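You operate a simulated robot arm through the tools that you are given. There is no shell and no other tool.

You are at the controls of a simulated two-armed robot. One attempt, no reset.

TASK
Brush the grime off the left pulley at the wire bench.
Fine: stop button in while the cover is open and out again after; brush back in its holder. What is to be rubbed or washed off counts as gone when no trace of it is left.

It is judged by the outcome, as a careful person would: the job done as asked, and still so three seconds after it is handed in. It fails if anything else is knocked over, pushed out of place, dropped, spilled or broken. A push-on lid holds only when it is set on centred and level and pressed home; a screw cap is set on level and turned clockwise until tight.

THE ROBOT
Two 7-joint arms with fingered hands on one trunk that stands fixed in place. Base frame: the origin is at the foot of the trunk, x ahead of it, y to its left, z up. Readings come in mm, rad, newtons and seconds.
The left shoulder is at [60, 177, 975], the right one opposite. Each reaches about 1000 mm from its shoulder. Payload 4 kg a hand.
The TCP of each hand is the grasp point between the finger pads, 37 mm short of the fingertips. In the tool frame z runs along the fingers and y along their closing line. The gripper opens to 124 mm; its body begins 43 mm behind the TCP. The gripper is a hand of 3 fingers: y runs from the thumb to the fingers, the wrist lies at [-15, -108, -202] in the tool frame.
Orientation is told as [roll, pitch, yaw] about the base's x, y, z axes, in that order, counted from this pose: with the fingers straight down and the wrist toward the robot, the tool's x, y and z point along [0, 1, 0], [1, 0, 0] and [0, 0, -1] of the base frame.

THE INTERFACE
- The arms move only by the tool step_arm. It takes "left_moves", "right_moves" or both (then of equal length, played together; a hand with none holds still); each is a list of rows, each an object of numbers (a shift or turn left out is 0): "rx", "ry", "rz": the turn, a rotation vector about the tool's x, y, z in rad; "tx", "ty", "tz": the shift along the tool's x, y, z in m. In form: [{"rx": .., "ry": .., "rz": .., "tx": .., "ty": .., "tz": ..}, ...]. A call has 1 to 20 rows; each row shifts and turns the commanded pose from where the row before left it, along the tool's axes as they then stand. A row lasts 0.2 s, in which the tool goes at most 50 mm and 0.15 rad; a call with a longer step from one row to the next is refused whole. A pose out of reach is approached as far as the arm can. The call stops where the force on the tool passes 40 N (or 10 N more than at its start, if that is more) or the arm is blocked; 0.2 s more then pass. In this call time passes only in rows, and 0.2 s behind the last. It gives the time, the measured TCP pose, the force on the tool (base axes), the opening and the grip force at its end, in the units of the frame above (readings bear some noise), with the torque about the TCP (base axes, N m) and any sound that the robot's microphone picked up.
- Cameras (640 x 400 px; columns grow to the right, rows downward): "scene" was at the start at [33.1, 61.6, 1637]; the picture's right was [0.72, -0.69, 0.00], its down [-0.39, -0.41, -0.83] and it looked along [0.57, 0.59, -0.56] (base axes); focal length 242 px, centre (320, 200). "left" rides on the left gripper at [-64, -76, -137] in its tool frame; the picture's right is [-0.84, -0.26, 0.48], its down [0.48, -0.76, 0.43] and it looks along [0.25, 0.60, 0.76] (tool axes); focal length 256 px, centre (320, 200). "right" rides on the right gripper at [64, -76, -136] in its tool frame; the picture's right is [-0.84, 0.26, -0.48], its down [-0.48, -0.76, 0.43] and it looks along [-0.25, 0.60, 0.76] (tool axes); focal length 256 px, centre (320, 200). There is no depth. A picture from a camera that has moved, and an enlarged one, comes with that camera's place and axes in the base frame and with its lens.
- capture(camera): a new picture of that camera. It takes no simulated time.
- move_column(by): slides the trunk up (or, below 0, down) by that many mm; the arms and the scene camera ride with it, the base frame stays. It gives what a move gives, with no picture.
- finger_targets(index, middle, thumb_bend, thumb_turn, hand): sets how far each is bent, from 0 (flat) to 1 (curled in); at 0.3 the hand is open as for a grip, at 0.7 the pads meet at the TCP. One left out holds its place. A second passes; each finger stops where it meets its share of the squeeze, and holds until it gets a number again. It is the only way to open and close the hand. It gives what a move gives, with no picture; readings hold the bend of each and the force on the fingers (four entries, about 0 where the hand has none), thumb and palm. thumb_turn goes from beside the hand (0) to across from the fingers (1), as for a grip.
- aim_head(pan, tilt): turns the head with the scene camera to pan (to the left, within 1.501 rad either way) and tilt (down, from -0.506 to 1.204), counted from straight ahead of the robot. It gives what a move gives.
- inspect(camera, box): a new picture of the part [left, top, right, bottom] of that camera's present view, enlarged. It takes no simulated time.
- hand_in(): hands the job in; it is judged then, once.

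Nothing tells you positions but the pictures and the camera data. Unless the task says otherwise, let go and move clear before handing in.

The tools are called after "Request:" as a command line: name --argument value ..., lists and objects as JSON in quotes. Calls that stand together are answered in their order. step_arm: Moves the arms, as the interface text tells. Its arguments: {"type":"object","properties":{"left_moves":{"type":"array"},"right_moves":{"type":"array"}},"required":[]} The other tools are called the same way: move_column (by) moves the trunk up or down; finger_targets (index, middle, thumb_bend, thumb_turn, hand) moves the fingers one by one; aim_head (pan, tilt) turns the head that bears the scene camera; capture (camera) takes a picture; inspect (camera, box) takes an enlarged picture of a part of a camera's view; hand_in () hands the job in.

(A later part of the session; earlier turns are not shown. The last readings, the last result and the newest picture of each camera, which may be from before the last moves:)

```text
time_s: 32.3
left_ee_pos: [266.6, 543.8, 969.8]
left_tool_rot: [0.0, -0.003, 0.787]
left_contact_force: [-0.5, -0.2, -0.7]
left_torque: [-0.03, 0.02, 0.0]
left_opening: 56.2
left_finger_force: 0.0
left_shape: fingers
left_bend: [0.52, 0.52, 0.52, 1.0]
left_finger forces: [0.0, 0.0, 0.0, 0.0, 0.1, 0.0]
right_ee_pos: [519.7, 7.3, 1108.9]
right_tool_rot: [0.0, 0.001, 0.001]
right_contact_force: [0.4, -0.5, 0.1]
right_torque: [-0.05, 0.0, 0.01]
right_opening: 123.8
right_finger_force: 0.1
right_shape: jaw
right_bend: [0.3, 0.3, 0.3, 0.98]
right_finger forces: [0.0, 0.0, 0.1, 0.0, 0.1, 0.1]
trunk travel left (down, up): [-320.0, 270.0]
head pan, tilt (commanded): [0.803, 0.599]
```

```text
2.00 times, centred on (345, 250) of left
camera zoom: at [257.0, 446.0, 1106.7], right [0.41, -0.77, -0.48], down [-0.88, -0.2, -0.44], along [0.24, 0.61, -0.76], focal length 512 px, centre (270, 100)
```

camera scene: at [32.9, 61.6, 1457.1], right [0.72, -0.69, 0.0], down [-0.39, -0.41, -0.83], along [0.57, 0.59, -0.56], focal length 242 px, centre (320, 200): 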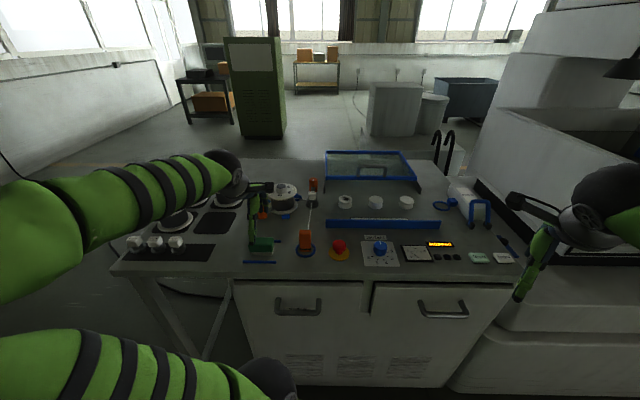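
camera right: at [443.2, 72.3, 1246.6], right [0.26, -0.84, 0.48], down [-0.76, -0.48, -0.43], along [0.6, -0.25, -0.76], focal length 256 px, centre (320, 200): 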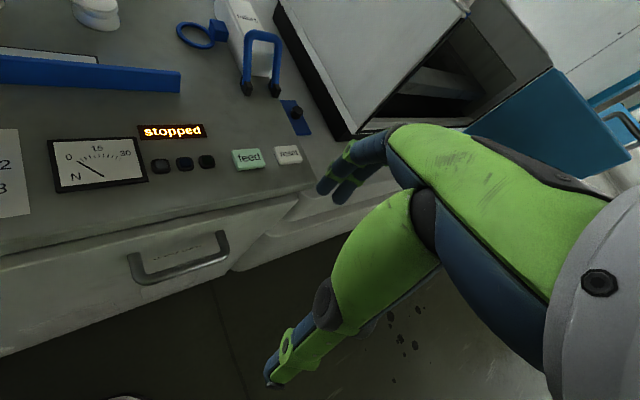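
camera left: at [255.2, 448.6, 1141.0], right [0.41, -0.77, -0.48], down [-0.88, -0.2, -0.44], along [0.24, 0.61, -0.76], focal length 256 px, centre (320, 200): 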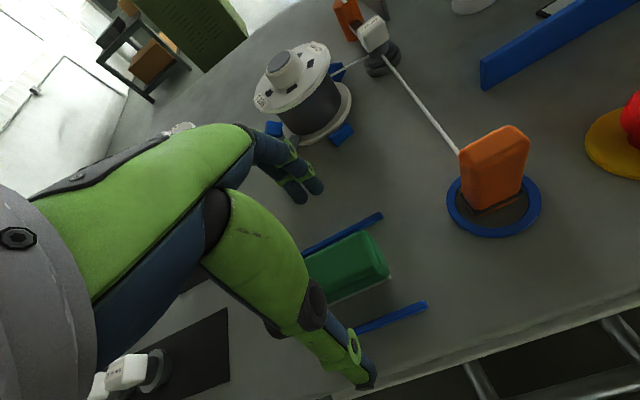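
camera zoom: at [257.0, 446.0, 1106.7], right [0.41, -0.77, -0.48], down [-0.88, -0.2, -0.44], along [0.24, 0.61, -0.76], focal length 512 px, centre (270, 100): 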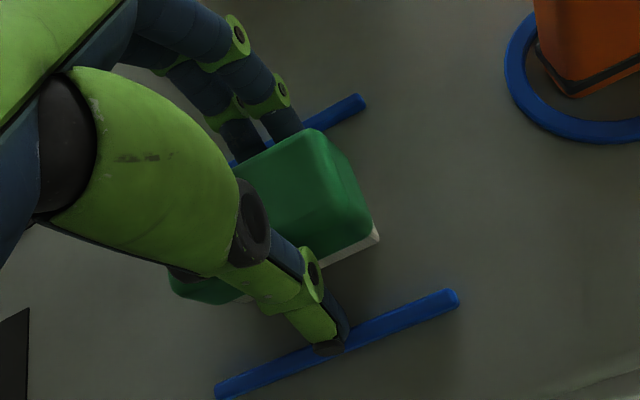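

Thumb and fingers straddle the brush without touching the rails. Closing firmly now.

Request:
finger_targets --hand "left" --index 0.75 --middle 0.75 --thumb_bend 0.75 --thumb_turn 1.0

Request:
inspect --camera "scene" --box '[240, 215, 310, 270]'

Request:
inspect --camera "left" --box '[240, 150, 450, 350]'

```text
time_s: 33.3
left_ee_pos: [266.3, 543.7, 972.0]
left_tool_rot: [-0.001, -0.007, 0.789]
left_contact_force: [-3.2, -0.5, 12.6]
left_torque: [0.1, -0.02, 0.05]
left_opening: 35.1
left_finger_force: 28.5
left_shape: fingers
left_bend: [0.59, 0.59, 0.63, 1.0]
left_finger forces: [13.7, 11.9, 0.1, 0.0, 31.2, 0.0]
right_ee_pos: [519.7, 8.3, 1111.0]
right_tool_rot: [0.001, 0.001, 0.0]
right_contact_force: [-0.1, 0.3, 0.4]
right_torque: [-0.01, -0.01, 0.0]
right_opening: 123.8
right_finger_force: 0.0
right_shape: jaw
right_bend: [0.3, 0.3, 0.3, 0.98]
right_finger forces: [0.0, 0.0, 0.1, 0.0, 0.1, 0.0]
trunk travel left (down, up): [-320.0, 270.0]
head pan, tilt (commanded): [0.803, 0.599]
```

```text
7.27 times, centred on (275, 242) of scene
camera zoom: at [32.4, 60.9, 1457.2], right [0.72, -0.69, 0.0], down [-0.39, -0.41, -0.83], along [0.57, 0.59, -0.56], focal length 1758 px, centre (647, -109)
```

zoom: 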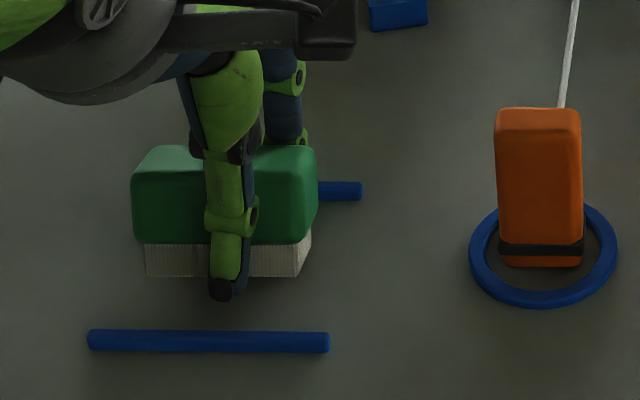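

```text
2.00 times, centred on (345, 250) of left
camera zoom: at [256.5, 445.7, 1107.5], right [0.42, -0.77, -0.48], down [-0.88, -0.2, -0.44], along [0.24, 0.61, -0.76], focal length 512 px, centre (270, 100)
```

zoom: 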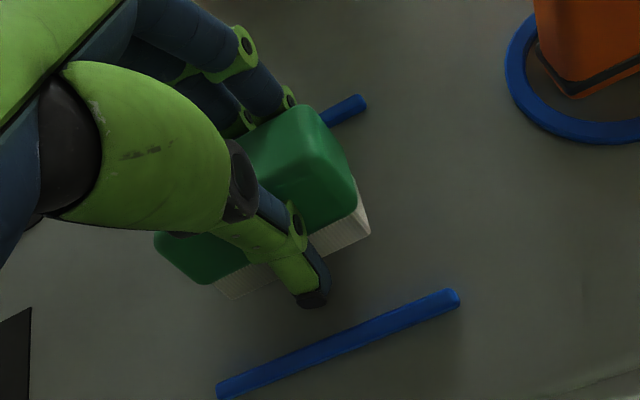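

I have the brush with a firm grip, though it seems to have tilted a little in the hand. I'll lift it slightly straight up and look.

Request:
step_arm --left_moves '[{"tz": -0.01}, {"tz": -0.02}, {"tz": -0.03}]'

Request:
inspect --camera "scene" --box '[240, 190, 310, 245]'

Request:
inspect --camera "left" --box '[240, 150, 450, 350]'

```text
time_s: 34.1
left_ee_pos: [266.3, 544.1, 1031.2]
left_tool_rot: [0.001, -0.005, 0.788]
left_contact_force: [0.7, 1.1, -0.9]
left_torque: [-0.02, 0.01, 0.0]
left_opening: 34.7
left_finger_force: 26.7
left_shape: fingers
left_bend: [0.58, 0.59, 0.63, 1.0]
left_finger forces: [14.4, 12.1, 0.0, 0.0, 26.3, 0.1]
right_ee_pos: [520.7, 7.0, 1109.9]
right_tool_rot: [0.0, -0.001, -0.001]
right_contact_force: [0.7, 0.3, -0.3]
right_torque: [-0.03, 0.0, 0.0]
right_opening: 123.3
right_finger_force: 0.0
right_shape: jaw
right_bend: [0.3, 0.3, 0.3, 0.98]
right_finger forces: [0.0, 0.1, 0.1, 0.0, 0.1, 0.0]
trunk travel left (down, up): [-320.0, 270.0]
head pan, tilt (commanded): [0.803, 0.599]
```

```text
7.27 times, centred on (275, 218) of scene
camera zoom: at [33.0, 61.5, 1457.0], right [0.72, -0.69, 0.0], down [-0.39, -0.41, -0.83], along [0.57, 0.59, -0.56], focal length 1758 px, centre (647, 73)
```

zoom: 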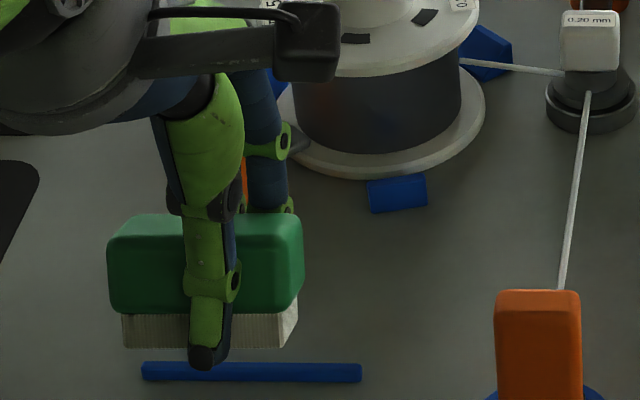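

```text
2.00 times, centred on (345, 250) of left
camera zoom: at [257.7, 445.9, 1167.4], right [0.41, -0.77, -0.48], down [-0.88, -0.2, -0.44], along [0.24, 0.6, -0.76], focal length 512 px, centre (270, 100)
```

zoom: 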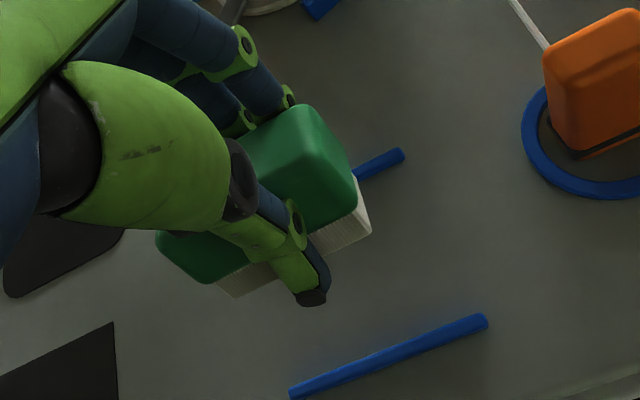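

Request:
inspect --camera "scene" --box '[245, 210, 285, 242]'

Request:
inspect --camera "left" --box '[280, 180, 380, 270]'

```text
12.50 times, centred on (265, 226) of scene
camera zoom: at [33.0, 61.5, 1457.0], right [0.72, -0.69, 0.0], down [-0.39, -0.41, -0.83], along [0.57, 0.59, -0.56], focal length 3021 px, centre (1008, -125)
```

zoom: 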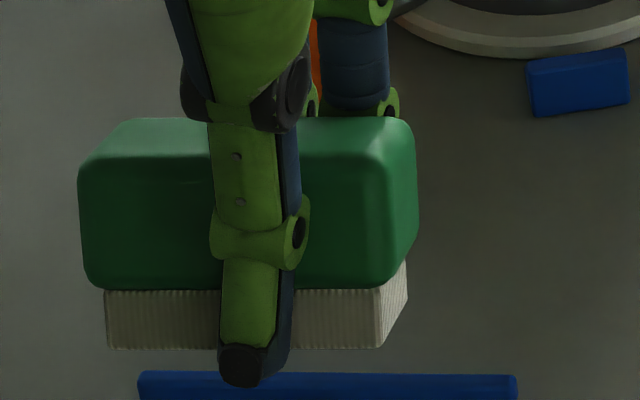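

```text
4.44 times, centred on (330, 225) of left
camera zoom: at [257.7, 445.9, 1167.4], right [0.41, -0.77, -0.48], down [-0.88, -0.2, -0.44], along [0.24, 0.6, -0.76], focal length 1138 px, centre (276, 89)
```

zoom: 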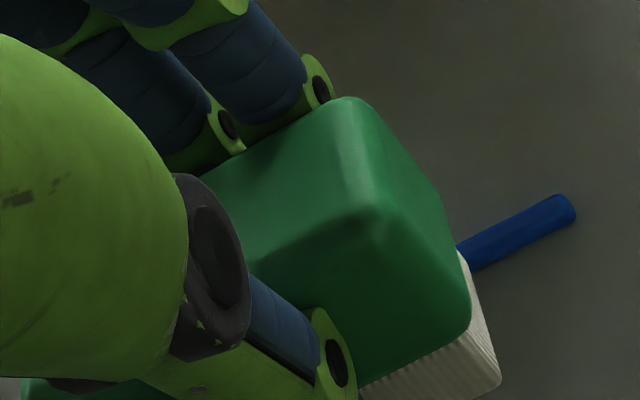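

The brush is held firmly but tilted about 20° (front edge up), which I can cancel by tilting the hand. Let me re-measure the pulley from the lowered head camera.

Request:
inspect --camera "scene" --box '[325, 185, 375, 220]'

Request:
inspect --camera "scene" --box '[300, 170, 460, 270]'

```text
11.43 times, centred on (350, 202) of scene
camera zoom: at [33.0, 61.5, 1457.0], right [0.72, -0.69, 0.0], down [-0.39, -0.41, -0.83], along [0.57, 0.59, -0.56], focal length 2762 px, centre (-23, 171)
```

zoom: 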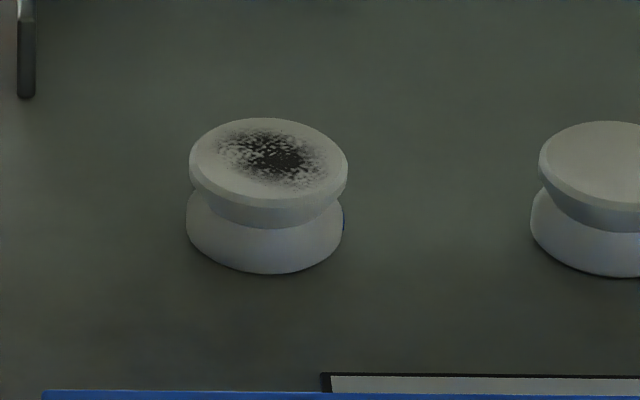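

```text
4.00 times, centred on (380, 220) of scene
camera zoom: at [33.0, 61.5, 1457.0], right [0.72, -0.69, 0.0], down [-0.39, -0.41, -0.83], along [0.57, 0.59, -0.56], focal length 967 px, centre (80, 120)
```

zoom: 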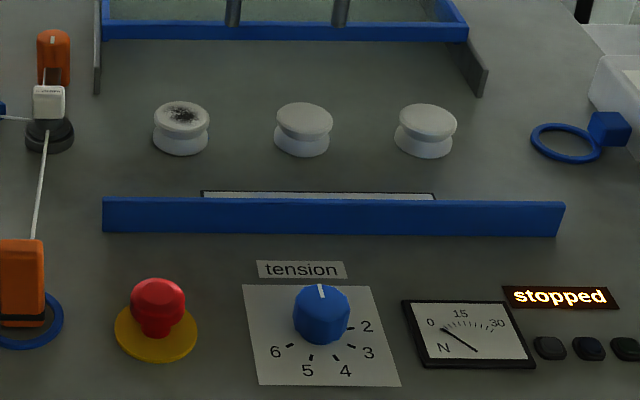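

The pulley top is about (627, 539, 946). With this low grip my thumb tip reaches nearly to the bristle plane, so I'd rather set the brush back down and re-grip it higher. Lowering it to exactly where it was gripped, then opening.

Request:
step_arm --left_moves '[{"tz": 0.025}, {"tz": 0.02}, {"tz": 0.008}, {"tz": 0.005}]'

Request:
finger_targets --hand "left" --index 0.5 --middle 0.5 --thumb_bend 0.5 --thumb_turn 1.0

Request:
inspect --camera "scene" --box '[235, 215, 305, 270]'

Request:
inspect --camera "left" --box '[240, 150, 450, 350]'

```text
time_s: 35.1
left_ee_pos: [266.7, 543.0, 973.6]
left_tool_rot: [0.001, -0.007, 0.789]
left_contact_force: [0.6, 0.0, -1.3]
left_torque: [0.0, 0.0, -0.02]
left_opening: 34.8
left_finger_force: 26.1
left_shape: fingers
left_bend: [0.58, 0.59, 0.63, 1.0]
left_finger forces: [14.3, 12.0, 0.0, 0.1, 26.2, 0.0]
right_ee_pos: [519.1, 6.9, 1110.7]
right_tool_rot: [0.0, 0.0, -0.001]
right_contact_force: [0.1, -0.5, -0.2]
right_torque: [0.0, -0.02, 0.02]
right_opening: 123.5
right_finger_force: 0.1
right_shape: jaw
right_bend: [0.3, 0.3, 0.3, 0.98]
right_finger forces: [0.0, 0.1, 0.1, 0.0, 0.0, 0.0]
trunk travel left (down, up): [-320.0, 270.0]
head pan, tilt (commanded): [0.803, 0.599]
```

```text
time_s: 36.1
left_ee_pos: [265.7, 544.7, 972.7]
left_tool_rot: [0.0, -0.005, 0.789]
left_contact_force: [-0.7, 0.1, -0.2]
left_torque: [-0.02, 0.01, -0.02]
left_opening: 62.0
left_finger_force: 0.2
left_shape: fingers
left_bend: [0.5, 0.5, 0.5, 1.0]
left_finger forces: [0.0, 0.0, 0.1, 0.1, 0.0, 0.0]
right_ee_pos: [519.3, 6.9, 1110.6]
right_tool_rot: [0.001, 0.002, 0.001]
right_contact_force: [-0.1, 1.1, 0.2]
right_torque: [-0.01, 0.03, 0.02]
right_opening: 123.4
right_finger_force: 0.0
right_shape: jaw
right_bend: [0.3, 0.3, 0.3, 0.98]
right_finger forces: [0.0, 0.0, 0.1, 0.0, 0.0, 0.1]
trunk travel left (down, up): [-320.0, 270.0]
head pan, tilt (commanded): [0.803, 0.599]
```

```text
7.27 times, centred on (270, 242) of scene
camera zoom: at [33.0, 61.6, 1457.0], right [0.72, -0.69, 0.0], down [-0.39, -0.41, -0.83], along [0.57, 0.59, -0.56], focal length 1758 px, centre (684, -109)
```

zoom: 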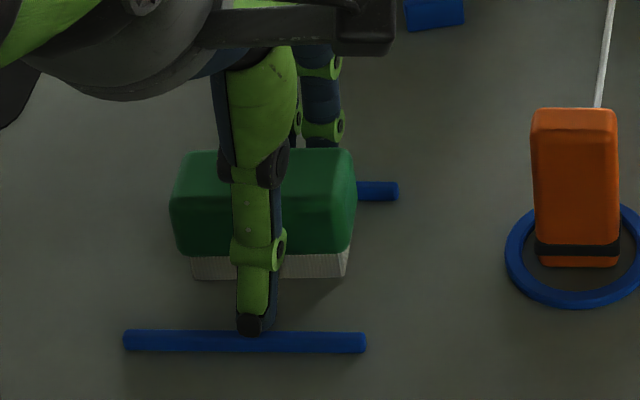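

```text
2.00 times, centred on (345, 250) of left
camera zoom: at [257.5, 445.6, 1108.9], right [0.41, -0.77, -0.48], down [-0.88, -0.2, -0.44], along [0.24, 0.61, -0.76], focal length 512 px, centre (270, 100)
```

zoom: 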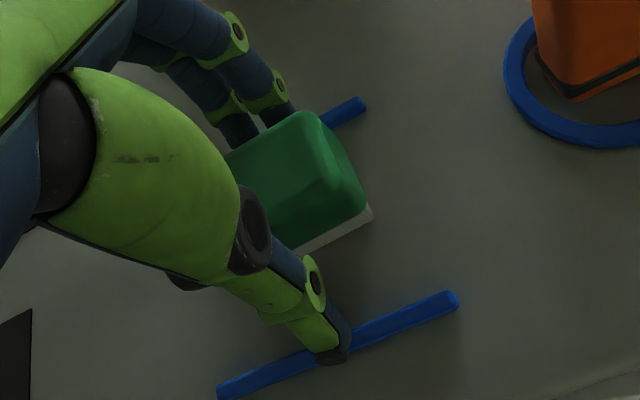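

The brush is down level between its rails. I'll raise 14 mm, shift 12 mm toward the rear to centre on it, and grip again higher up.

Request:
step_arm --left_moves '[{"tz": -0.014}, {"ty": 0.012, "tx": 0.003}]'

Request:
inspect --camera "scene" --box '[235, 215, 305, 270]'

Request:
inspect --camera "left" --box '[240, 150, 450, 350]'

```text
time_s: 36.7
left_ee_pos: [273.0, 555.9, 986.8]
left_tool_rot: [0.0, -0.005, 0.787]
left_contact_force: [0.2, -0.3, 0.0]
left_torque: [0.01, -0.02, 0.01]
left_opening: 62.1
left_finger_force: 0.0
left_shape: fingers
left_bend: [0.5, 0.5, 0.5, 1.0]
left_finger forces: [0.0, 0.1, 0.0, 0.1, 0.1, 0.0]
right_ee_pos: [520.9, 7.3, 1109.8]
right_tool_rot: [-0.001, -0.001, 0.001]
right_contact_force: [-0.1, -0.7, -0.5]
right_torque: [-0.03, -0.02, 0.02]
right_opening: 123.7
right_finger_force: 0.1
right_shape: jaw
right_bend: [0.3, 0.3, 0.3, 0.98]
right_finger forces: [0.0, 0.0, 0.0, 0.0, 0.0, 0.0]
trunk travel left (down, up): [-320.0, 270.0]
head pan, tilt (commanded): [0.803, 0.599]
```

```text
7.27 times, centred on (270, 242) of scene
camera zoom: at [33.0, 61.7, 1457.0], right [0.72, -0.69, 0.0], down [-0.39, -0.41, -0.83], along [0.57, 0.59, -0.56], focal length 1758 px, centre (684, -109)
```

zoom: 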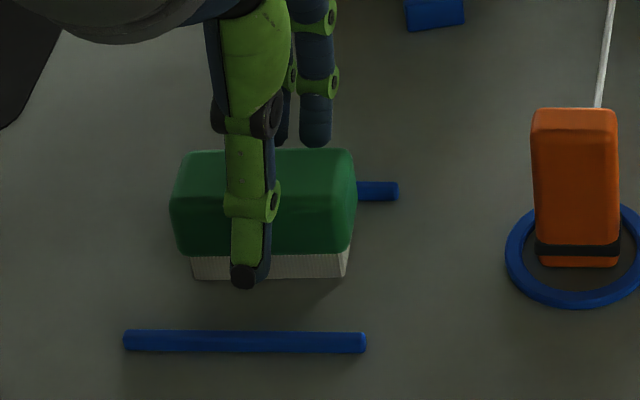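

```text
2.00 times, centred on (345, 250) of left
camera zoom: at [263.7, 456.4, 1122.5], right [0.41, -0.77, -0.48], down [-0.88, -0.2, -0.44], along [0.24, 0.61, -0.76], focal length 512 px, centre (270, 100)
```

zoom: 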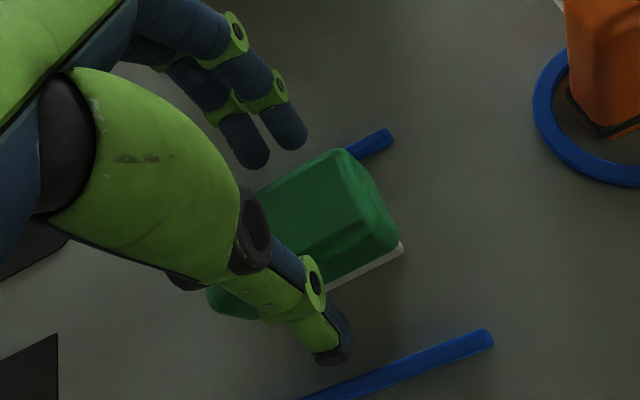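

Request:
finger_targets --hand "left" --index 0.75 --middle 0.75 --thumb_bend 0.75 --thumb_turn 1.0

Request:
inspect --camera "scene" --box '[235, 215, 305, 270]'

Request:
inspect --camera "left" --box '[240, 150, 450, 350]'

```text
time_s: 37.7
left_ee_pos: [273.1, 554.5, 986.2]
left_tool_rot: [0.001, -0.005, 0.787]
left_contact_force: [0.1, 0.2, 9.3]
left_torque: [0.16, -0.14, 0.04]
left_opening: 37.6
left_finger_force: 23.7
left_shape: fingers
left_bend: [0.59, 0.6, 0.61, 1.0]
left_finger forces: [11.8, 11.4, 0.1, 0.1, 24.6, 0.0]
right_ee_pos: [520.6, 6.5, 1110.0]
right_tool_rot: [0.0, 0.0, 0.001]
right_contact_force: [0.9, 0.0, 0.4]
right_torque: [-0.03, 0.01, 0.01]
right_opening: 123.5
right_finger_force: 0.2
right_shape: jaw
right_bend: [0.3, 0.3, 0.3, 0.98]
right_finger forces: [0.1, 0.1, 0.0, 0.0, 0.1, 0.0]
trunk travel left (down, up): [-320.0, 270.0]
head pan, tilt (commanded): [0.803, 0.599]
```

```text
7.27 times, centred on (270, 242) of scene
camera zoom: at [32.7, 61.1, 1457.1], right [0.72, -0.69, 0.0], down [-0.39, -0.41, -0.83], along [0.57, 0.59, -0.56], focal length 1758 px, centre (684, -109)
```

zoom: 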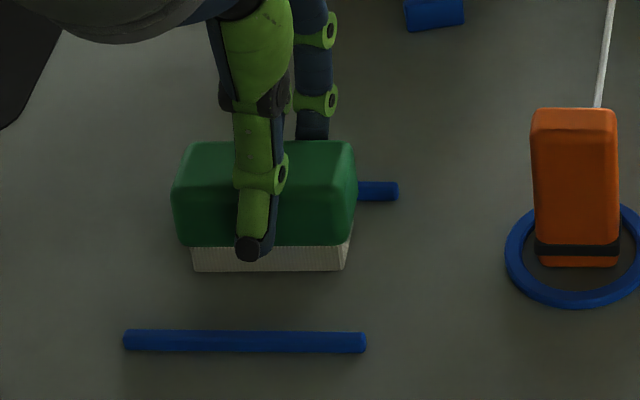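

```text
2.00 times, centred on (345, 250) of left
camera zoom: at [263.4, 456.0, 1123.0], right [0.42, -0.77, -0.48], down [-0.88, -0.2, -0.44], along [0.24, 0.61, -0.76], focal length 512 px, centre (270, 100)
```

zoom: 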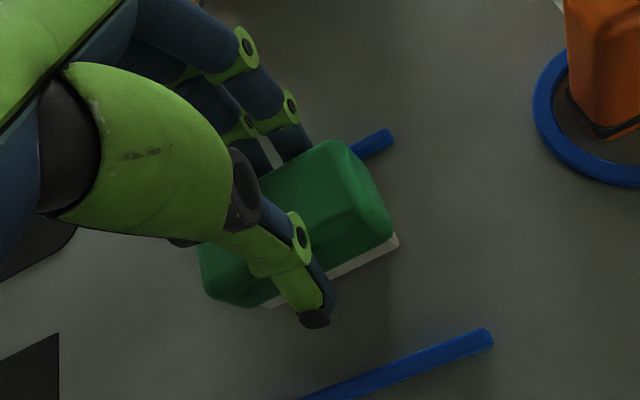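

A much better grip: the brush is almost level and the bristles stand clear below the fingertips. Lifting straight up to check.

Request:
step_arm --left_moves '[{"tz": -0.01}, {"tz": -0.02}, {"tz": -0.03}, {"tz": -0.03}]'

Request:
inspect --camera "scene" --box '[240, 190, 300, 235]'

Request:
inspect --camera "left" --box '[280, 180, 400, 280]'

```text
time_s: 38.7
left_ee_pos: [273.8, 554.9, 1077.0]
left_tool_rot: [-0.002, -0.004, 0.789]
left_contact_force: [0.3, 0.1, -1.6]
left_torque: [0.0, -0.03, -0.02]
left_opening: 37.5
left_finger_force: 20.4
left_shape: fingers
left_bend: [0.59, 0.6, 0.61, 1.0]
left_finger forces: [10.3, 10.1, 0.0, 0.0, 21.0, 0.0]
right_ee_pos: [521.0, 7.2, 1109.3]
right_tool_rot: [-0.001, 0.002, 0.0]
right_contact_force: [-0.4, -0.1, -0.1]
right_torque: [0.02, 0.03, 0.02]
right_opening: 123.5
right_finger_force: 0.1
right_shape: jaw
right_bend: [0.3, 0.3, 0.3, 0.98]
right_finger forces: [0.0, 0.0, 0.0, 0.0, 0.0, 0.0]
trunk travel left (down, up): [-320.0, 270.0]
head pan, tilt (commanded): [0.803, 0.599]
```

```text
8.89 times, centred on (270, 212) of scene
camera zoom: at [32.9, 61.5, 1457.0], right [0.72, -0.69, 0.0], down [-0.39, -0.41, -0.83], along [0.57, 0.59, -0.56], focal length 2148 px, centre (764, 89)
```

zoom: 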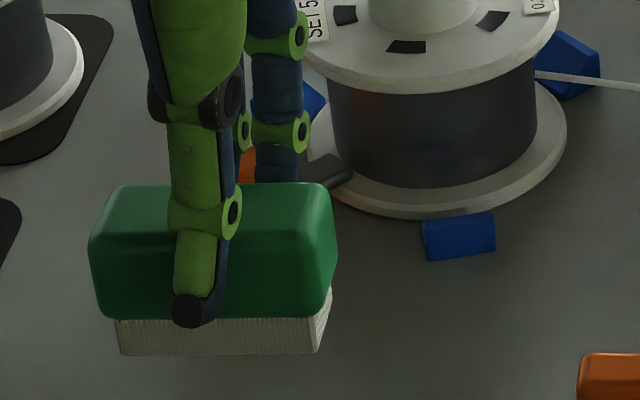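

```text
4.00 times, centred on (340, 230) of left
camera zoom: at [263.4, 456.1, 1212.8], right [0.42, -0.77, -0.48], down [-0.88, -0.2, -0.44], along [0.24, 0.61, -0.76], focal length 1024 px, centre (240, 80)
```

zoom: 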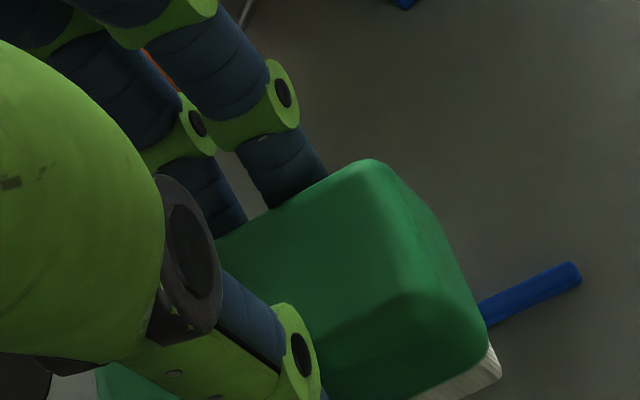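

The brush hangs nearly level, bristle face about 66 mm below the grasp point. I'll raise it clear of the tall orange clip, carry it to the right along the front, and then go back toward the pulley.

Request:
step_arm --left_moves '[{"tz": -0.03, "rz": -0.014}, {"tz": -0.03}, {"tx": -0.044}, {"tx": -0.044}, {"tx": -0.044}, {"tx": -0.044}, {"tx": -0.044}, {"tx": -0.044}]'

Request:
capture --camera "scene"

Request:
capture --camera "left"

```text
time_s: 40.5
left_ee_pos: [462.3, 371.9, 1136.2]
left_tool_rot: [-0.001, -0.003, 0.802]
left_contact_force: [-0.7, -0.8, -0.6]
left_torque: [-0.01, -0.01, 0.01]
left_opening: 37.5
left_finger_force: 20.7
left_shape: fingers
left_bend: [0.59, 0.6, 0.62, 1.0]
left_finger forces: [10.0, 10.1, 0.0, 0.0, 20.9, 0.1]
right_ee_pos: [520.8, 7.7, 1109.5]
right_tool_rot: [0.001, 0.001, 0.003]
right_contact_force: [-0.9, -0.4, 0.3]
right_torque: [-0.01, 0.04, 0.02]
right_opening: 123.7
right_finger_force: 0.0
right_shape: jaw
right_bend: [0.3, 0.3, 0.3, 0.98]
right_finger forces: [0.1, 0.0, 0.1, 0.0, 0.1, 0.1]
trunk travel left (down, up): [-320.0, 270.0]
head pan, tilt (commanded): [0.803, 0.599]
```

```text
taken
camera scene: at [33.5, 61.7, 1457.0], right [0.72, -0.69, 0.0], down [-0.39, -0.41, -0.83], along [0.57, 0.59, -0.56], focal length 242 px, centre (320, 200)
```

scene: 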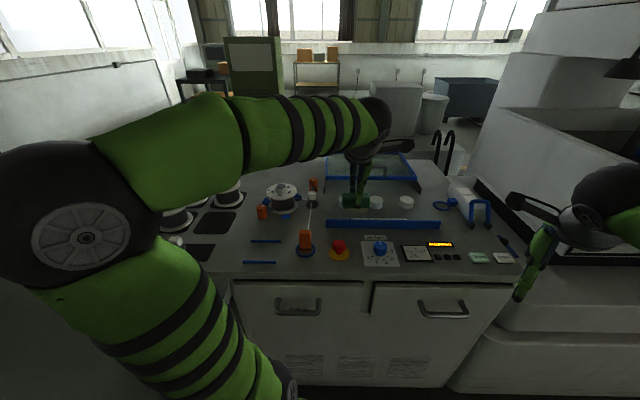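

```text
taken
camera left: at [454.6, 272.4, 1272.1], right [0.43, -0.77, -0.48], down [-0.87, -0.21, -0.44], along [0.23, 0.61, -0.76], focal length 256 px, centre (320, 200)
```

left: 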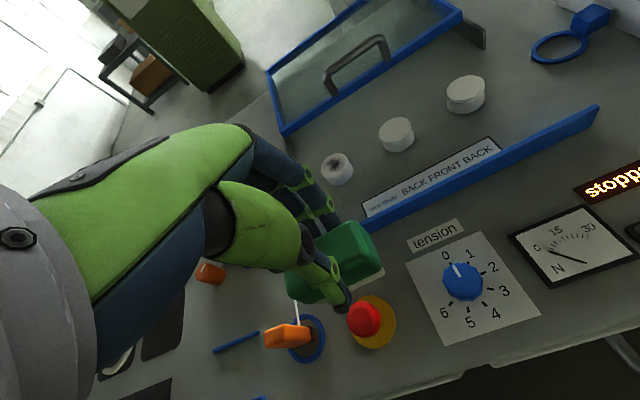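

Now back over the pulley at a safe height, then tilt the hand about 10° to level the bristles.

Request:
step_arm --left_moves '[{"tx": -0.0005, "ty": 0.0446}, {"tx": -0.0005, "ty": 0.0446}, {"tx": -0.0005, "ty": 0.0446}, {"tx": -0.0005, "ty": 0.0446}, {"tx": -0.0005, "ty": 0.0446}, {"rx": -0.085}, {"rx": -0.085}, {"tz": 0.03}, {"tz": 0.03}]'

Request:
inspect --camera "scene" --box '[320, 160, 390, 220]'

Request:
capture --camera "left"

Request:
capture --camera "scene"

```text
time_s: 42.5
left_ee_pos: [626.0, 535.2, 1077.9]
left_tool_rot: [-0.002, -0.174, 0.803]
left_contact_force: [-0.6, -0.3, -0.8]
left_torque: [-0.04, 0.01, 0.01]
left_opening: 37.4
left_finger_force: 20.7
left_shape: fingers
left_bend: [0.59, 0.6, 0.62, 1.0]
left_finger forces: [10.0, 9.9, 0.1, 0.0, 20.9, 0.0]
right_ee_pos: [520.4, 7.1, 1111.6]
right_tool_rot: [0.0, 0.0, 0.0]
right_contact_force: [-0.1, -0.9, -0.4]
right_torque: [-0.01, -0.01, -0.02]
right_opening: 123.6
right_finger_force: 0.0
right_shape: jaw
right_bend: [0.3, 0.3, 0.3, 0.98]
right_finger forces: [0.0, 0.0, 0.0, 0.1, 0.0, 0.0]
trunk travel left (down, up): [-320.0, 270.0]
head pan, tilt (commanded): [0.803, 0.599]
```

```text
6.67 times, centred on (355, 190) of scene
camera zoom: at [33.3, 61.7, 1457.0], right [0.72, -0.69, 0.0], down [-0.39, -0.41, -0.83], along [0.57, 0.59, -0.56], focal length 1611 px, centre (87, 267)
```

zoom: 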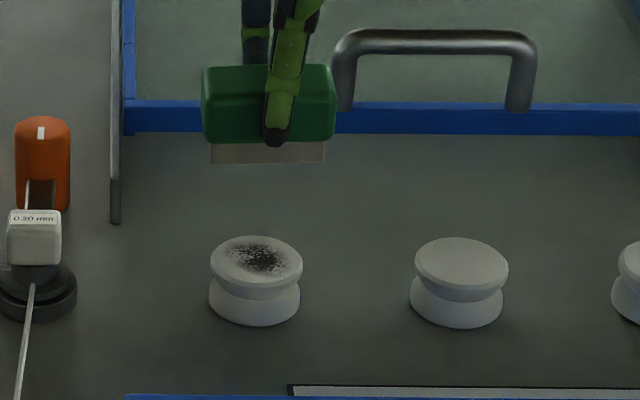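

```text
taken
camera left: at [603.5, 421.9, 1200.5], right [0.49, -0.7, -0.52], down [-0.81, -0.15, -0.56], along [0.32, 0.69, -0.65], focal length 256 px, centre (320, 200)
```

left: 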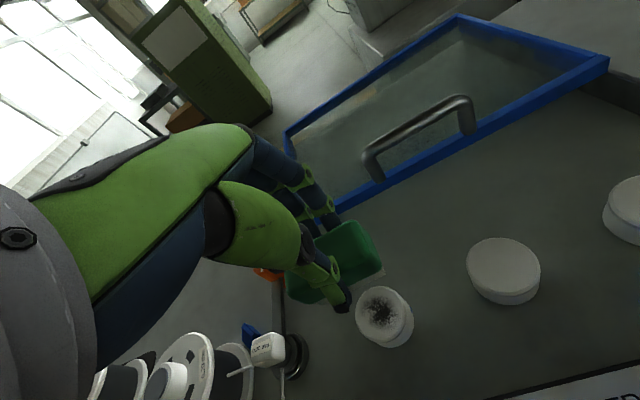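

```text
taken
camera scene: at [33.3, 61.7, 1457.0], right [0.72, -0.69, 0.0], down [-0.39, -0.41, -0.83], along [0.57, 0.59, -0.56], focal length 242 px, centre (320, 200)
```

scene: 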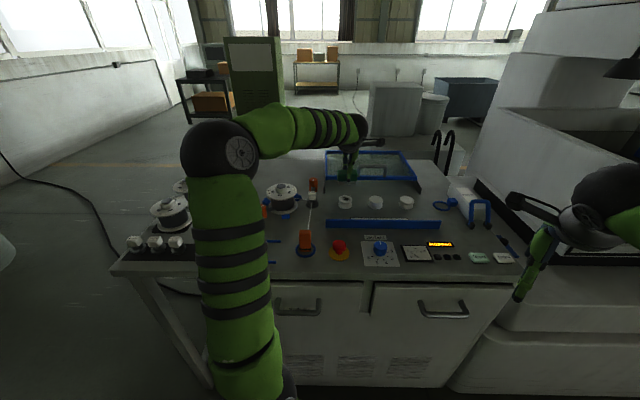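

The brush is level above the pulley with about 65 mm to go. I'll come down and slightly forward, then creep to contact.

Request:
step_arm --left_moves '[{"ty": -0.008, "tz": 0.018}, {"ty": -0.005, "tz": 0.019}, {"ty": -0.0017, "tz": 0.0099}, {"ty": -0.0009, "tz": 0.005}]'

Request:
inspect --camera "scene" --box '[320, 170, 390, 230]'

Request:
inspect --camera "left" --box '[260, 190, 460, 360]'

```text
time_s: 43.5
left_ee_pos: [622.5, 532.8, 1025.0]
left_tool_rot: [-0.001, -0.176, 0.802]
left_contact_force: [-0.8, -0.8, -1.6]
left_torque: [-0.01, -0.01, 0.0]
left_opening: 37.1
left_finger_force: 20.3
left_shape: fingers
left_bend: [0.59, 0.6, 0.62, 1.0]
left_finger forces: [10.0, 10.0, 0.0, 0.0, 20.8, 0.0]
right_ee_pos: [520.1, 7.7, 1109.7]
right_tool_rot: [0.001, -0.001, 0.0]
right_contact_force: [0.1, 0.0, 0.0]
right_torque: [-0.02, 0.0, -0.03]
right_opening: 123.6
right_finger_force: 0.2
right_shape: jaw
right_bend: [0.3, 0.3, 0.3, 0.98]
right_finger forces: [0.1, 0.0, 0.1, 0.0, 0.1, 0.1]
trunk travel left (down, up): [-320.0, 270.0]
head pan, tilt (commanded): [0.803, 0.599]
```

```text
6.67 times, centred on (355, 200) of scene
camera zoom: at [33.1, 61.7, 1457.0], right [0.72, -0.69, 0.0], down [-0.39, -0.41, -0.83], along [0.57, 0.59, -0.56], focal length 1611 px, centre (87, 200)
```

zoom: 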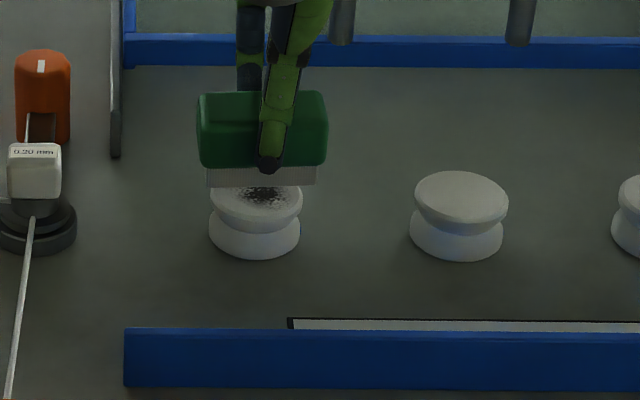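

```text
2.35 times, centred on (360, 275) of left
camera zoom: at [598.9, 417.7, 1146.4], right [0.49, -0.7, -0.52], down [-0.81, -0.15, -0.56], along [0.32, 0.69, -0.65], focal length 602 px, centre (226, 24)
```

zoom: 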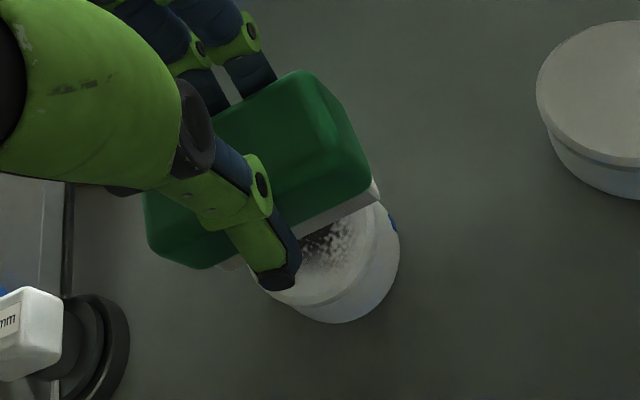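

Request:
step_arm --left_moves '[{"ty": -0.0009, "tz": 0.005}, {"ty": -0.0009, "tz": 0.005}, {"ty": -0.0005, "tz": 0.003}, {"ty": -0.0003, "tz": 0.002}]'

Request:
inspect --camera "scene" --box '[330, 180, 370, 215]'

```text
time_s: 44.5
left_ee_pos: [621.6, 532.5, 1013.1]
left_tool_rot: [-0.003, -0.181, 0.804]
left_contact_force: [1.6, 2.3, 24.8]
left_torque: [0.11, -0.09, 0.03]
left_opening: 35.9
left_finger_force: 27.0
left_shape: fingers
left_bend: [0.58, 0.59, 0.63, 1.0]
left_finger forces: [13.6, 13.2, 0.0, 0.0, 27.7, 0.0]
right_ee_pos: [519.5, 5.9, 1110.7]
right_tool_rot: [0.002, 0.001, 0.0]
right_contact_force: [-0.7, -0.5, -1.1]
right_torque: [0.0, 0.04, -0.01]
right_opening: 123.9
right_finger_force: 0.0
right_shape: jaw
right_bend: [0.3, 0.3, 0.3, 0.98]
right_finger forces: [0.1, 0.0, 0.1, 0.0, 0.0, 0.1]
trunk travel left (down, up): [-320.0, 270.0]
head pan, tilt (commanded): [0.803, 0.599]
```

```text
11.43 times, centred on (350, 198) of scene
camera zoom: at [31.8, 60.5, 1457.5], right [0.72, -0.69, 0.0], down [-0.39, -0.4, -0.83], along [0.57, 0.59, -0.56], focal length 2762 px, centre (-23, 229)
```

zoom: 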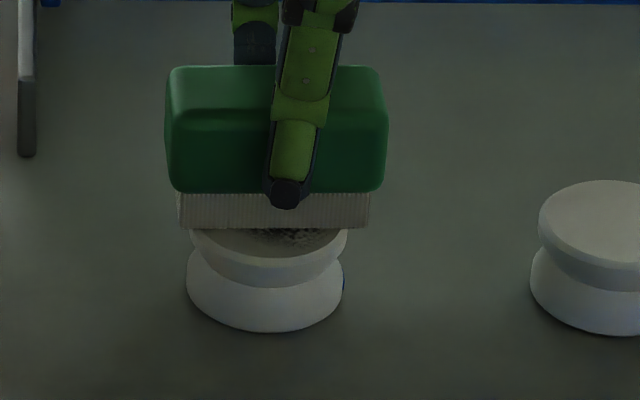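

The bristles touch the pulley top with about 25 N, a bit much. I'll ease up slightly and make the first strokes toward and away from me.

Request:
step_arm --left_moves '[{"ty": 0.0003, "tz": -0.002}, {"ty": -0.0059, "tz": -0.001}, {"ty": -0.0059, "tz": -0.001}, {"ty": -0.0059, "tz": -0.001}, {"ty": -0.0059, "tz": -0.001}, {"ty": -0.0059, "tz": -0.001}]'

Request:
inspect --camera "scene" --box '[330, 180, 370, 215]'

Request:
inspect --camera "left" --box '[260, 190, 460, 360]'

```text
time_s: 45.9
left_ee_pos: [599.9, 509.6, 1011.1]
left_tool_rot: [-0.003, -0.176, 0.803]
left_contact_force: [5.1, 4.3, 22.3]
left_torque: [0.42, -0.43, -0.02]
left_opening: 36.0
left_finger_force: 26.0
left_shape: fingers
left_bend: [0.58, 0.58, 0.63, 1.0]
left_finger forces: [13.8, 14.2, 0.1, 0.0, 24.3, 0.1]
right_ee_pos: [519.4, 5.9, 1110.5]
right_tool_rot: [-0.001, -0.001, -0.001]
right_contact_force: [-0.6, 0.3, 0.3]
right_torque: [-0.02, -0.01, -0.01]
right_opening: 123.6
right_finger_force: 0.0
right_shape: jaw
right_bend: [0.3, 0.3, 0.3, 0.98]
right_finger forces: [0.1, 0.1, 0.0, 0.0, 0.0, 0.0]
trunk travel left (down, up): [-320.0, 270.0]
head pan, tilt (commanded): [0.803, 0.599]
```

```text
11.43 times, centred on (350, 198) of scene
camera zoom: at [32.1, 60.8, 1457.1], right [0.72, -0.69, 0.0], down [-0.39, -0.4, -0.83], along [0.57, 0.59, -0.56], focal length 2762 px, centre (-23, 229)
```

zoom: 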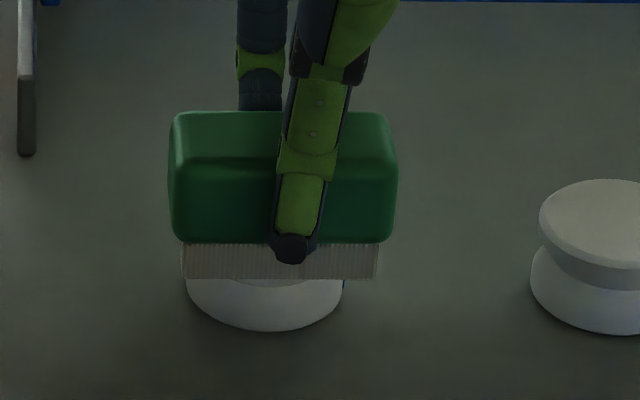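

```text
2.35 times, centred on (360, 275) of left
camera zoom: at [577.1, 395.8, 1134.1], right [0.49, -0.7, -0.52], down [-0.81, -0.15, -0.56], along [0.32, 0.7, -0.64], focal length 602 px, centre (226, 24)
```

zoom: 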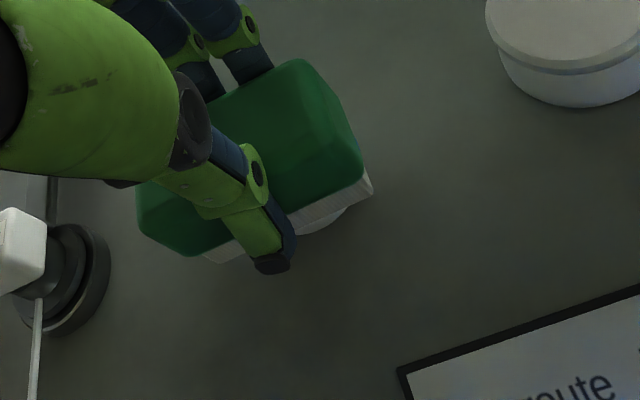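

The stroke works (about 22 N). I'll ease up a little and stroke back across the pulley, to the rear side and forward again.

Request:
step_arm --left_moves '[{"ty": 0.0002, "tz": -0.001}, {"ty": 0.0059, "tz": 0.001}, {"ty": 0.0059, "tz": 0.001}, {"ty": 0.0059, "tz": 0.001}, {"ty": 0.0059, "tz": 0.001}, {"ty": 0.0059, "tz": 0.001}, {"ty": 0.0059, "tz": 0.001}, {"ty": 0.0059, "tz": 0.001}, {"ty": 0.0059, "tz": 0.001}]'

Request:
inspect --camera "scene" --box '[330, 180, 370, 215]'

Request:
inspect --camera "left" --box '[260, 190, 460, 360]'

```text
time_s: 47.9
left_ee_pos: [633.5, 544.0, 1011.9]
left_tool_rot: [-0.001, -0.175, 0.802]
left_contact_force: [-2.2, -1.3, 10.2]
left_torque: [-0.04, 0.01, 0.02]
left_opening: 36.1
left_finger_force: 24.1
left_shape: fingers
left_bend: [0.59, 0.59, 0.62, 1.0]
left_finger forces: [10.6, 10.7, 0.0, 0.1, 27.1, 0.0]
right_ee_pos: [519.6, 5.8, 1109.6]
right_tool_rot: [0.001, 0.0, 0.001]
right_contact_force: [0.2, 0.0, -0.7]
right_torque: [0.0, 0.05, 0.05]
right_opening: 123.6
right_finger_force: 0.0
right_shape: jaw
right_bend: [0.3, 0.3, 0.3, 0.98]
right_finger forces: [0.1, 0.0, 0.1, 0.0, 0.0, 0.1]
trunk travel left (down, up): [-320.0, 270.0]
head pan, tilt (commanded): [0.803, 0.599]
```

```text
11.43 times, centred on (350, 198) of scene
camera zoom: at [32.1, 60.7, 1457.1], right [0.72, -0.69, 0.0], down [-0.39, -0.4, -0.83], along [0.57, 0.59, -0.56], focal length 2762 px, centre (-23, 229)
```

zoom: 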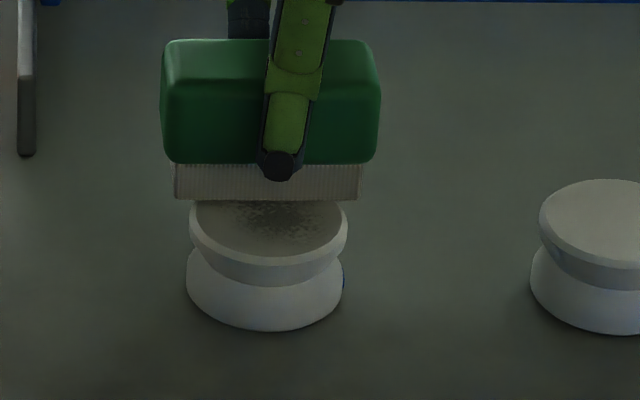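

```text
2.35 times, centred on (360, 275) of left
camera zoom: at [610.8, 430.5, 1135.0], right [0.49, -0.7, -0.52], down [-0.81, -0.15, -0.56], along [0.32, 0.69, -0.65], focal length 602 px, centre (226, 24)
```

zoom: 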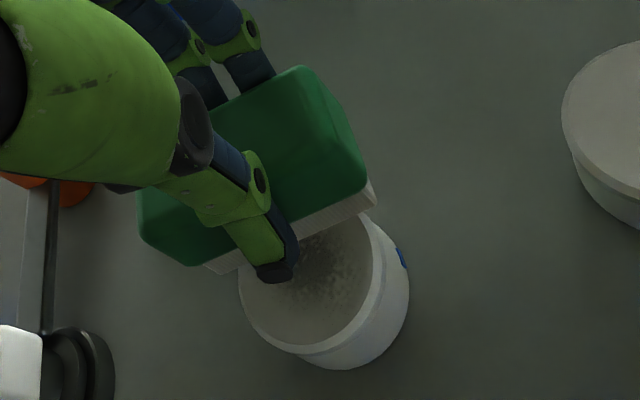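

The grime is already fading. I'll continue with several back-and-forth strokes.

Request:
step_arm --left_moves '[{"ty": -0.0079, "tz": -0.00139}, {"ty": -0.0079, "tz": -0.00139}, {"ty": -0.0079, "tz": -0.00139}, {"ty": -0.0079, "tz": -0.00139}, {"ty": -0.0079, "tz": -0.00139}, {"ty": -0.0079, "tz": -0.00139}, {"ty": 0.0079, "tz": 0.00139}, {"ty": 0.0079, "tz": 0.00139}, {"ty": 0.0079, "tz": 0.00139}, {"ty": 0.0079, "tz": 0.00139}, {"ty": 0.0079, "tz": 0.00139}, {"ty": 0.0079, "tz": 0.00139}]'

Request:
inspect --camera "scene" --box '[330, 180, 370, 215]'

Request:
inspect --camera "left" --box '[260, 190, 460, 360]'

```text
time_s: 50.5
left_ee_pos: [635.1, 544.9, 1013.2]
left_tool_rot: [0.0, -0.174, 0.802]
left_contact_force: [-1.8, -1.8, 7.1]
left_torque: [-0.03, 0.03, 0.01]
left_opening: 36.1
left_finger_force: 23.8
left_shape: fingers
left_bend: [0.59, 0.59, 0.62, 1.0]
left_finger forces: [10.8, 10.7, 0.0, 0.1, 25.9, 0.0]
right_ee_pos: [520.3, 6.9, 1109.1]
right_tool_rot: [0.0, 0.0, 0.001]
right_contact_force: [0.1, -0.4, -0.7]
right_torque: [0.0, 0.01, 0.01]
right_opening: 123.5
right_finger_force: 0.1
right_shape: jaw
right_bend: [0.3, 0.3, 0.3, 0.98]
right_finger forces: [0.0, 0.0, 0.0, 0.0, 0.0, 0.0]
trunk travel left (down, up): [-320.0, 270.0]
head pan, tilt (commanded): [0.803, 0.599]
```

```text
11.43 times, centred on (350, 198) of scene
camera zoom: at [32.4, 60.9, 1457.0], right [0.72, -0.69, 0.0], down [-0.39, -0.41, -0.83], along [0.57, 0.59, -0.56], focal length 2762 px, centre (-23, 229)
```

zoom: 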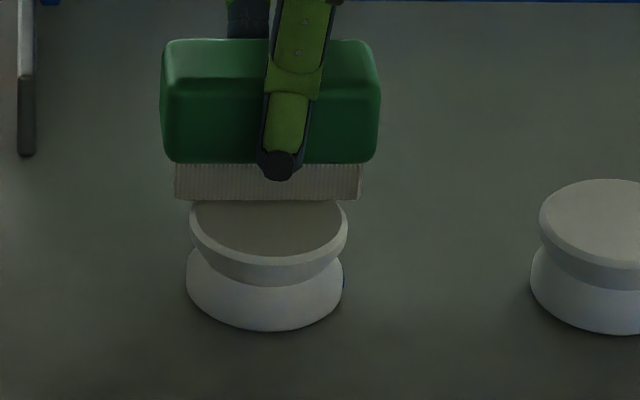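

```text
2.35 times, centred on (360, 275) of left
camera zoom: at [610.9, 430.5, 1134.9], right [0.49, -0.7, -0.52], down [-0.81, -0.15, -0.56], along [0.32, 0.7, -0.65], focal length 602 px, centre (226, 24)
```

zoom: 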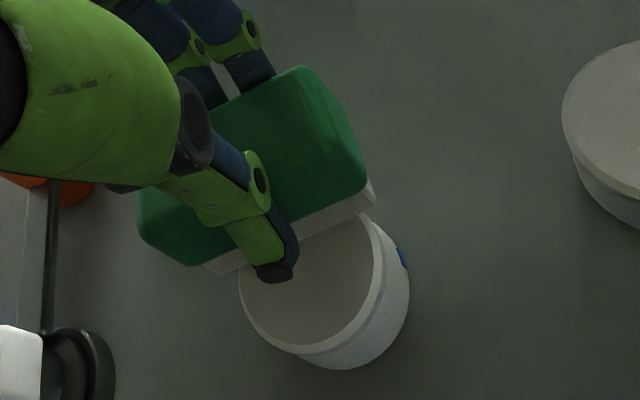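

The visible part looks clean. A few more strokes reaching further to the rear, then I'll lift and check the whole face.

Request:
step_arm --left_moves '[{"ty": 0.0059, "tz": 0.001}, {"ty": -0.0079, "tz": -0.00139}, {"ty": -0.0079, "tz": -0.00139}, {"ty": -0.0079, "tz": -0.00139}, {"ty": -0.0079, "tz": -0.00139}, {"ty": -0.0079, "tz": -0.00139}, {"ty": -0.0079, "tz": -0.00139}, {"ty": 0.0079, "tz": 0.00139}, {"ty": 0.0079, "tz": 0.00139}, {"ty": 0.0079, "tz": 0.00139}, {"ty": 0.0079, "tz": 0.00139}, {"ty": 0.0079, "tz": 0.00139}, {"ty": 0.0079, "tz": 0.00139}]'

Request:
step_arm --left_moves '[{"ty": -0.0079, "tz": -0.00139}, {"ty": -0.0079, "tz": -0.00139}, {"ty": -0.0079, "tz": -0.00139}, {"ty": -0.0079, "tz": -0.00139}, {"ty": -0.0079, "tz": -0.00139}, {"ty": -0.0079, "tz": -0.00139}, {"ty": 0.0079, "tz": 0.00139}, {"ty": 0.0079, "tz": 0.00139}, {"ty": 0.0079, "tz": 0.00139}, {"tz": -0.02, "ty": 0.0035}, {"tz": -0.03, "ty": 0.0053}, {"tz": -0.03, "ty": 0.0053}]'

Request:
inspect --camera "scene" --box '[330, 185, 370, 220]'

Request:
capture --camera "left"

```text
time_s: 53.3
left_ee_pos: [638.0, 549.6, 1013.3]
left_tool_rot: [-0.001, -0.174, 0.803]
left_contact_force: [-2.5, -0.7, 7.1]
left_torque: [-0.01, 0.09, 0.03]
left_opening: 36.1
left_finger_force: 24.0
left_shape: fingers
left_bend: [0.59, 0.59, 0.62, 1.0]
left_finger forces: [10.8, 10.6, 0.0, 0.0, 26.3, 0.0]
right_ee_pos: [520.2, 6.8, 1110.5]
right_tool_rot: [0.001, 0.001, -0.001]
right_contact_force: [0.8, -0.3, 0.7]
right_torque: [0.01, -0.02, 0.02]
right_opening: 123.6
right_finger_force: 0.0
right_shape: jaw
right_bend: [0.3, 0.3, 0.3, 0.98]
right_finger forces: [0.1, 0.0, 0.0, 0.1, 0.0, 0.1]
trunk travel left (down, up): [-320.0, 270.0]
head pan, tilt (commanded): [0.803, 0.599]
```

```text
time_s: 55.9
left_ee_pos: [620.4, 530.3, 1095.6]
left_tool_rot: [0.001, -0.173, 0.803]
left_contact_force: [0.9, 1.0, -1.5]
left_torque: [0.03, 0.04, -0.02]
left_opening: 36.2
left_finger_force: 21.7
left_shape: fingers
left_bend: [0.59, 0.59, 0.62, 1.0]
left_finger forces: [10.9, 10.6, 0.1, 0.0, 22.1, 0.0]
right_ee_pos: [519.6, 6.1, 1109.3]
right_tool_rot: [0.0, -0.001, 0.0]
right_contact_force: [-0.3, 0.7, 0.3]
right_torque: [0.02, -0.02, 0.04]
right_opening: 123.9
right_finger_force: 0.0
right_shape: jaw
right_bend: [0.3, 0.3, 0.3, 0.98]
right_finger forces: [0.1, 0.1, 0.0, 0.0, 0.0, 0.0]
trunk travel left (down, up): [-320.0, 270.0]
head pan, tilt (commanded): [0.803, 0.599]
```

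```text
11.43 times, centred on (350, 202) of scene
camera zoom: at [33.0, 61.6, 1457.0], right [0.72, -0.69, 0.0], down [-0.39, -0.41, -0.83], along [0.57, 0.59, -0.56], focal length 2762 px, centre (-23, 171)
```

zoom: 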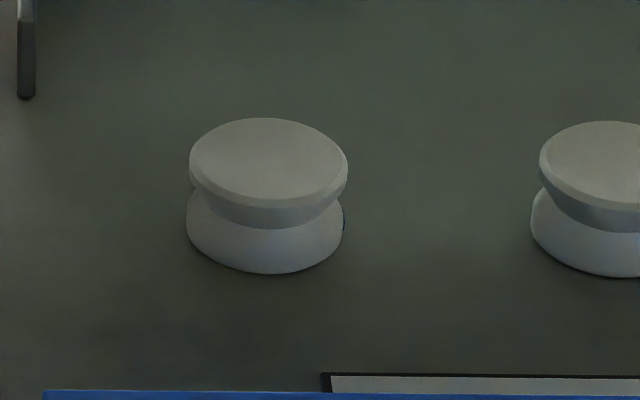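

```text
taken
camera left: at [598.8, 417.6, 1216.4], right [0.48, -0.7, -0.52], down [-0.82, -0.15, -0.56], along [0.32, 0.69, -0.65], focal length 256 px, centre (320, 200)
```

left: 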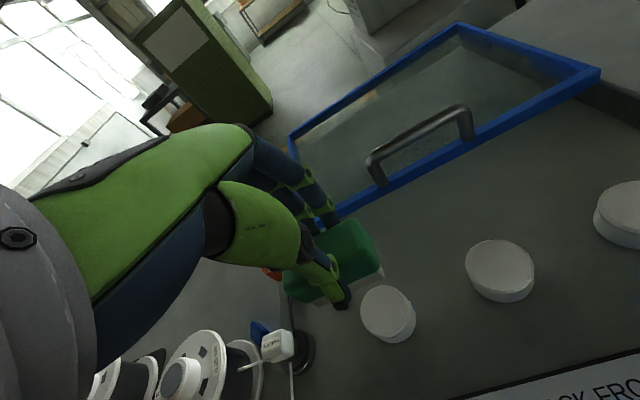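

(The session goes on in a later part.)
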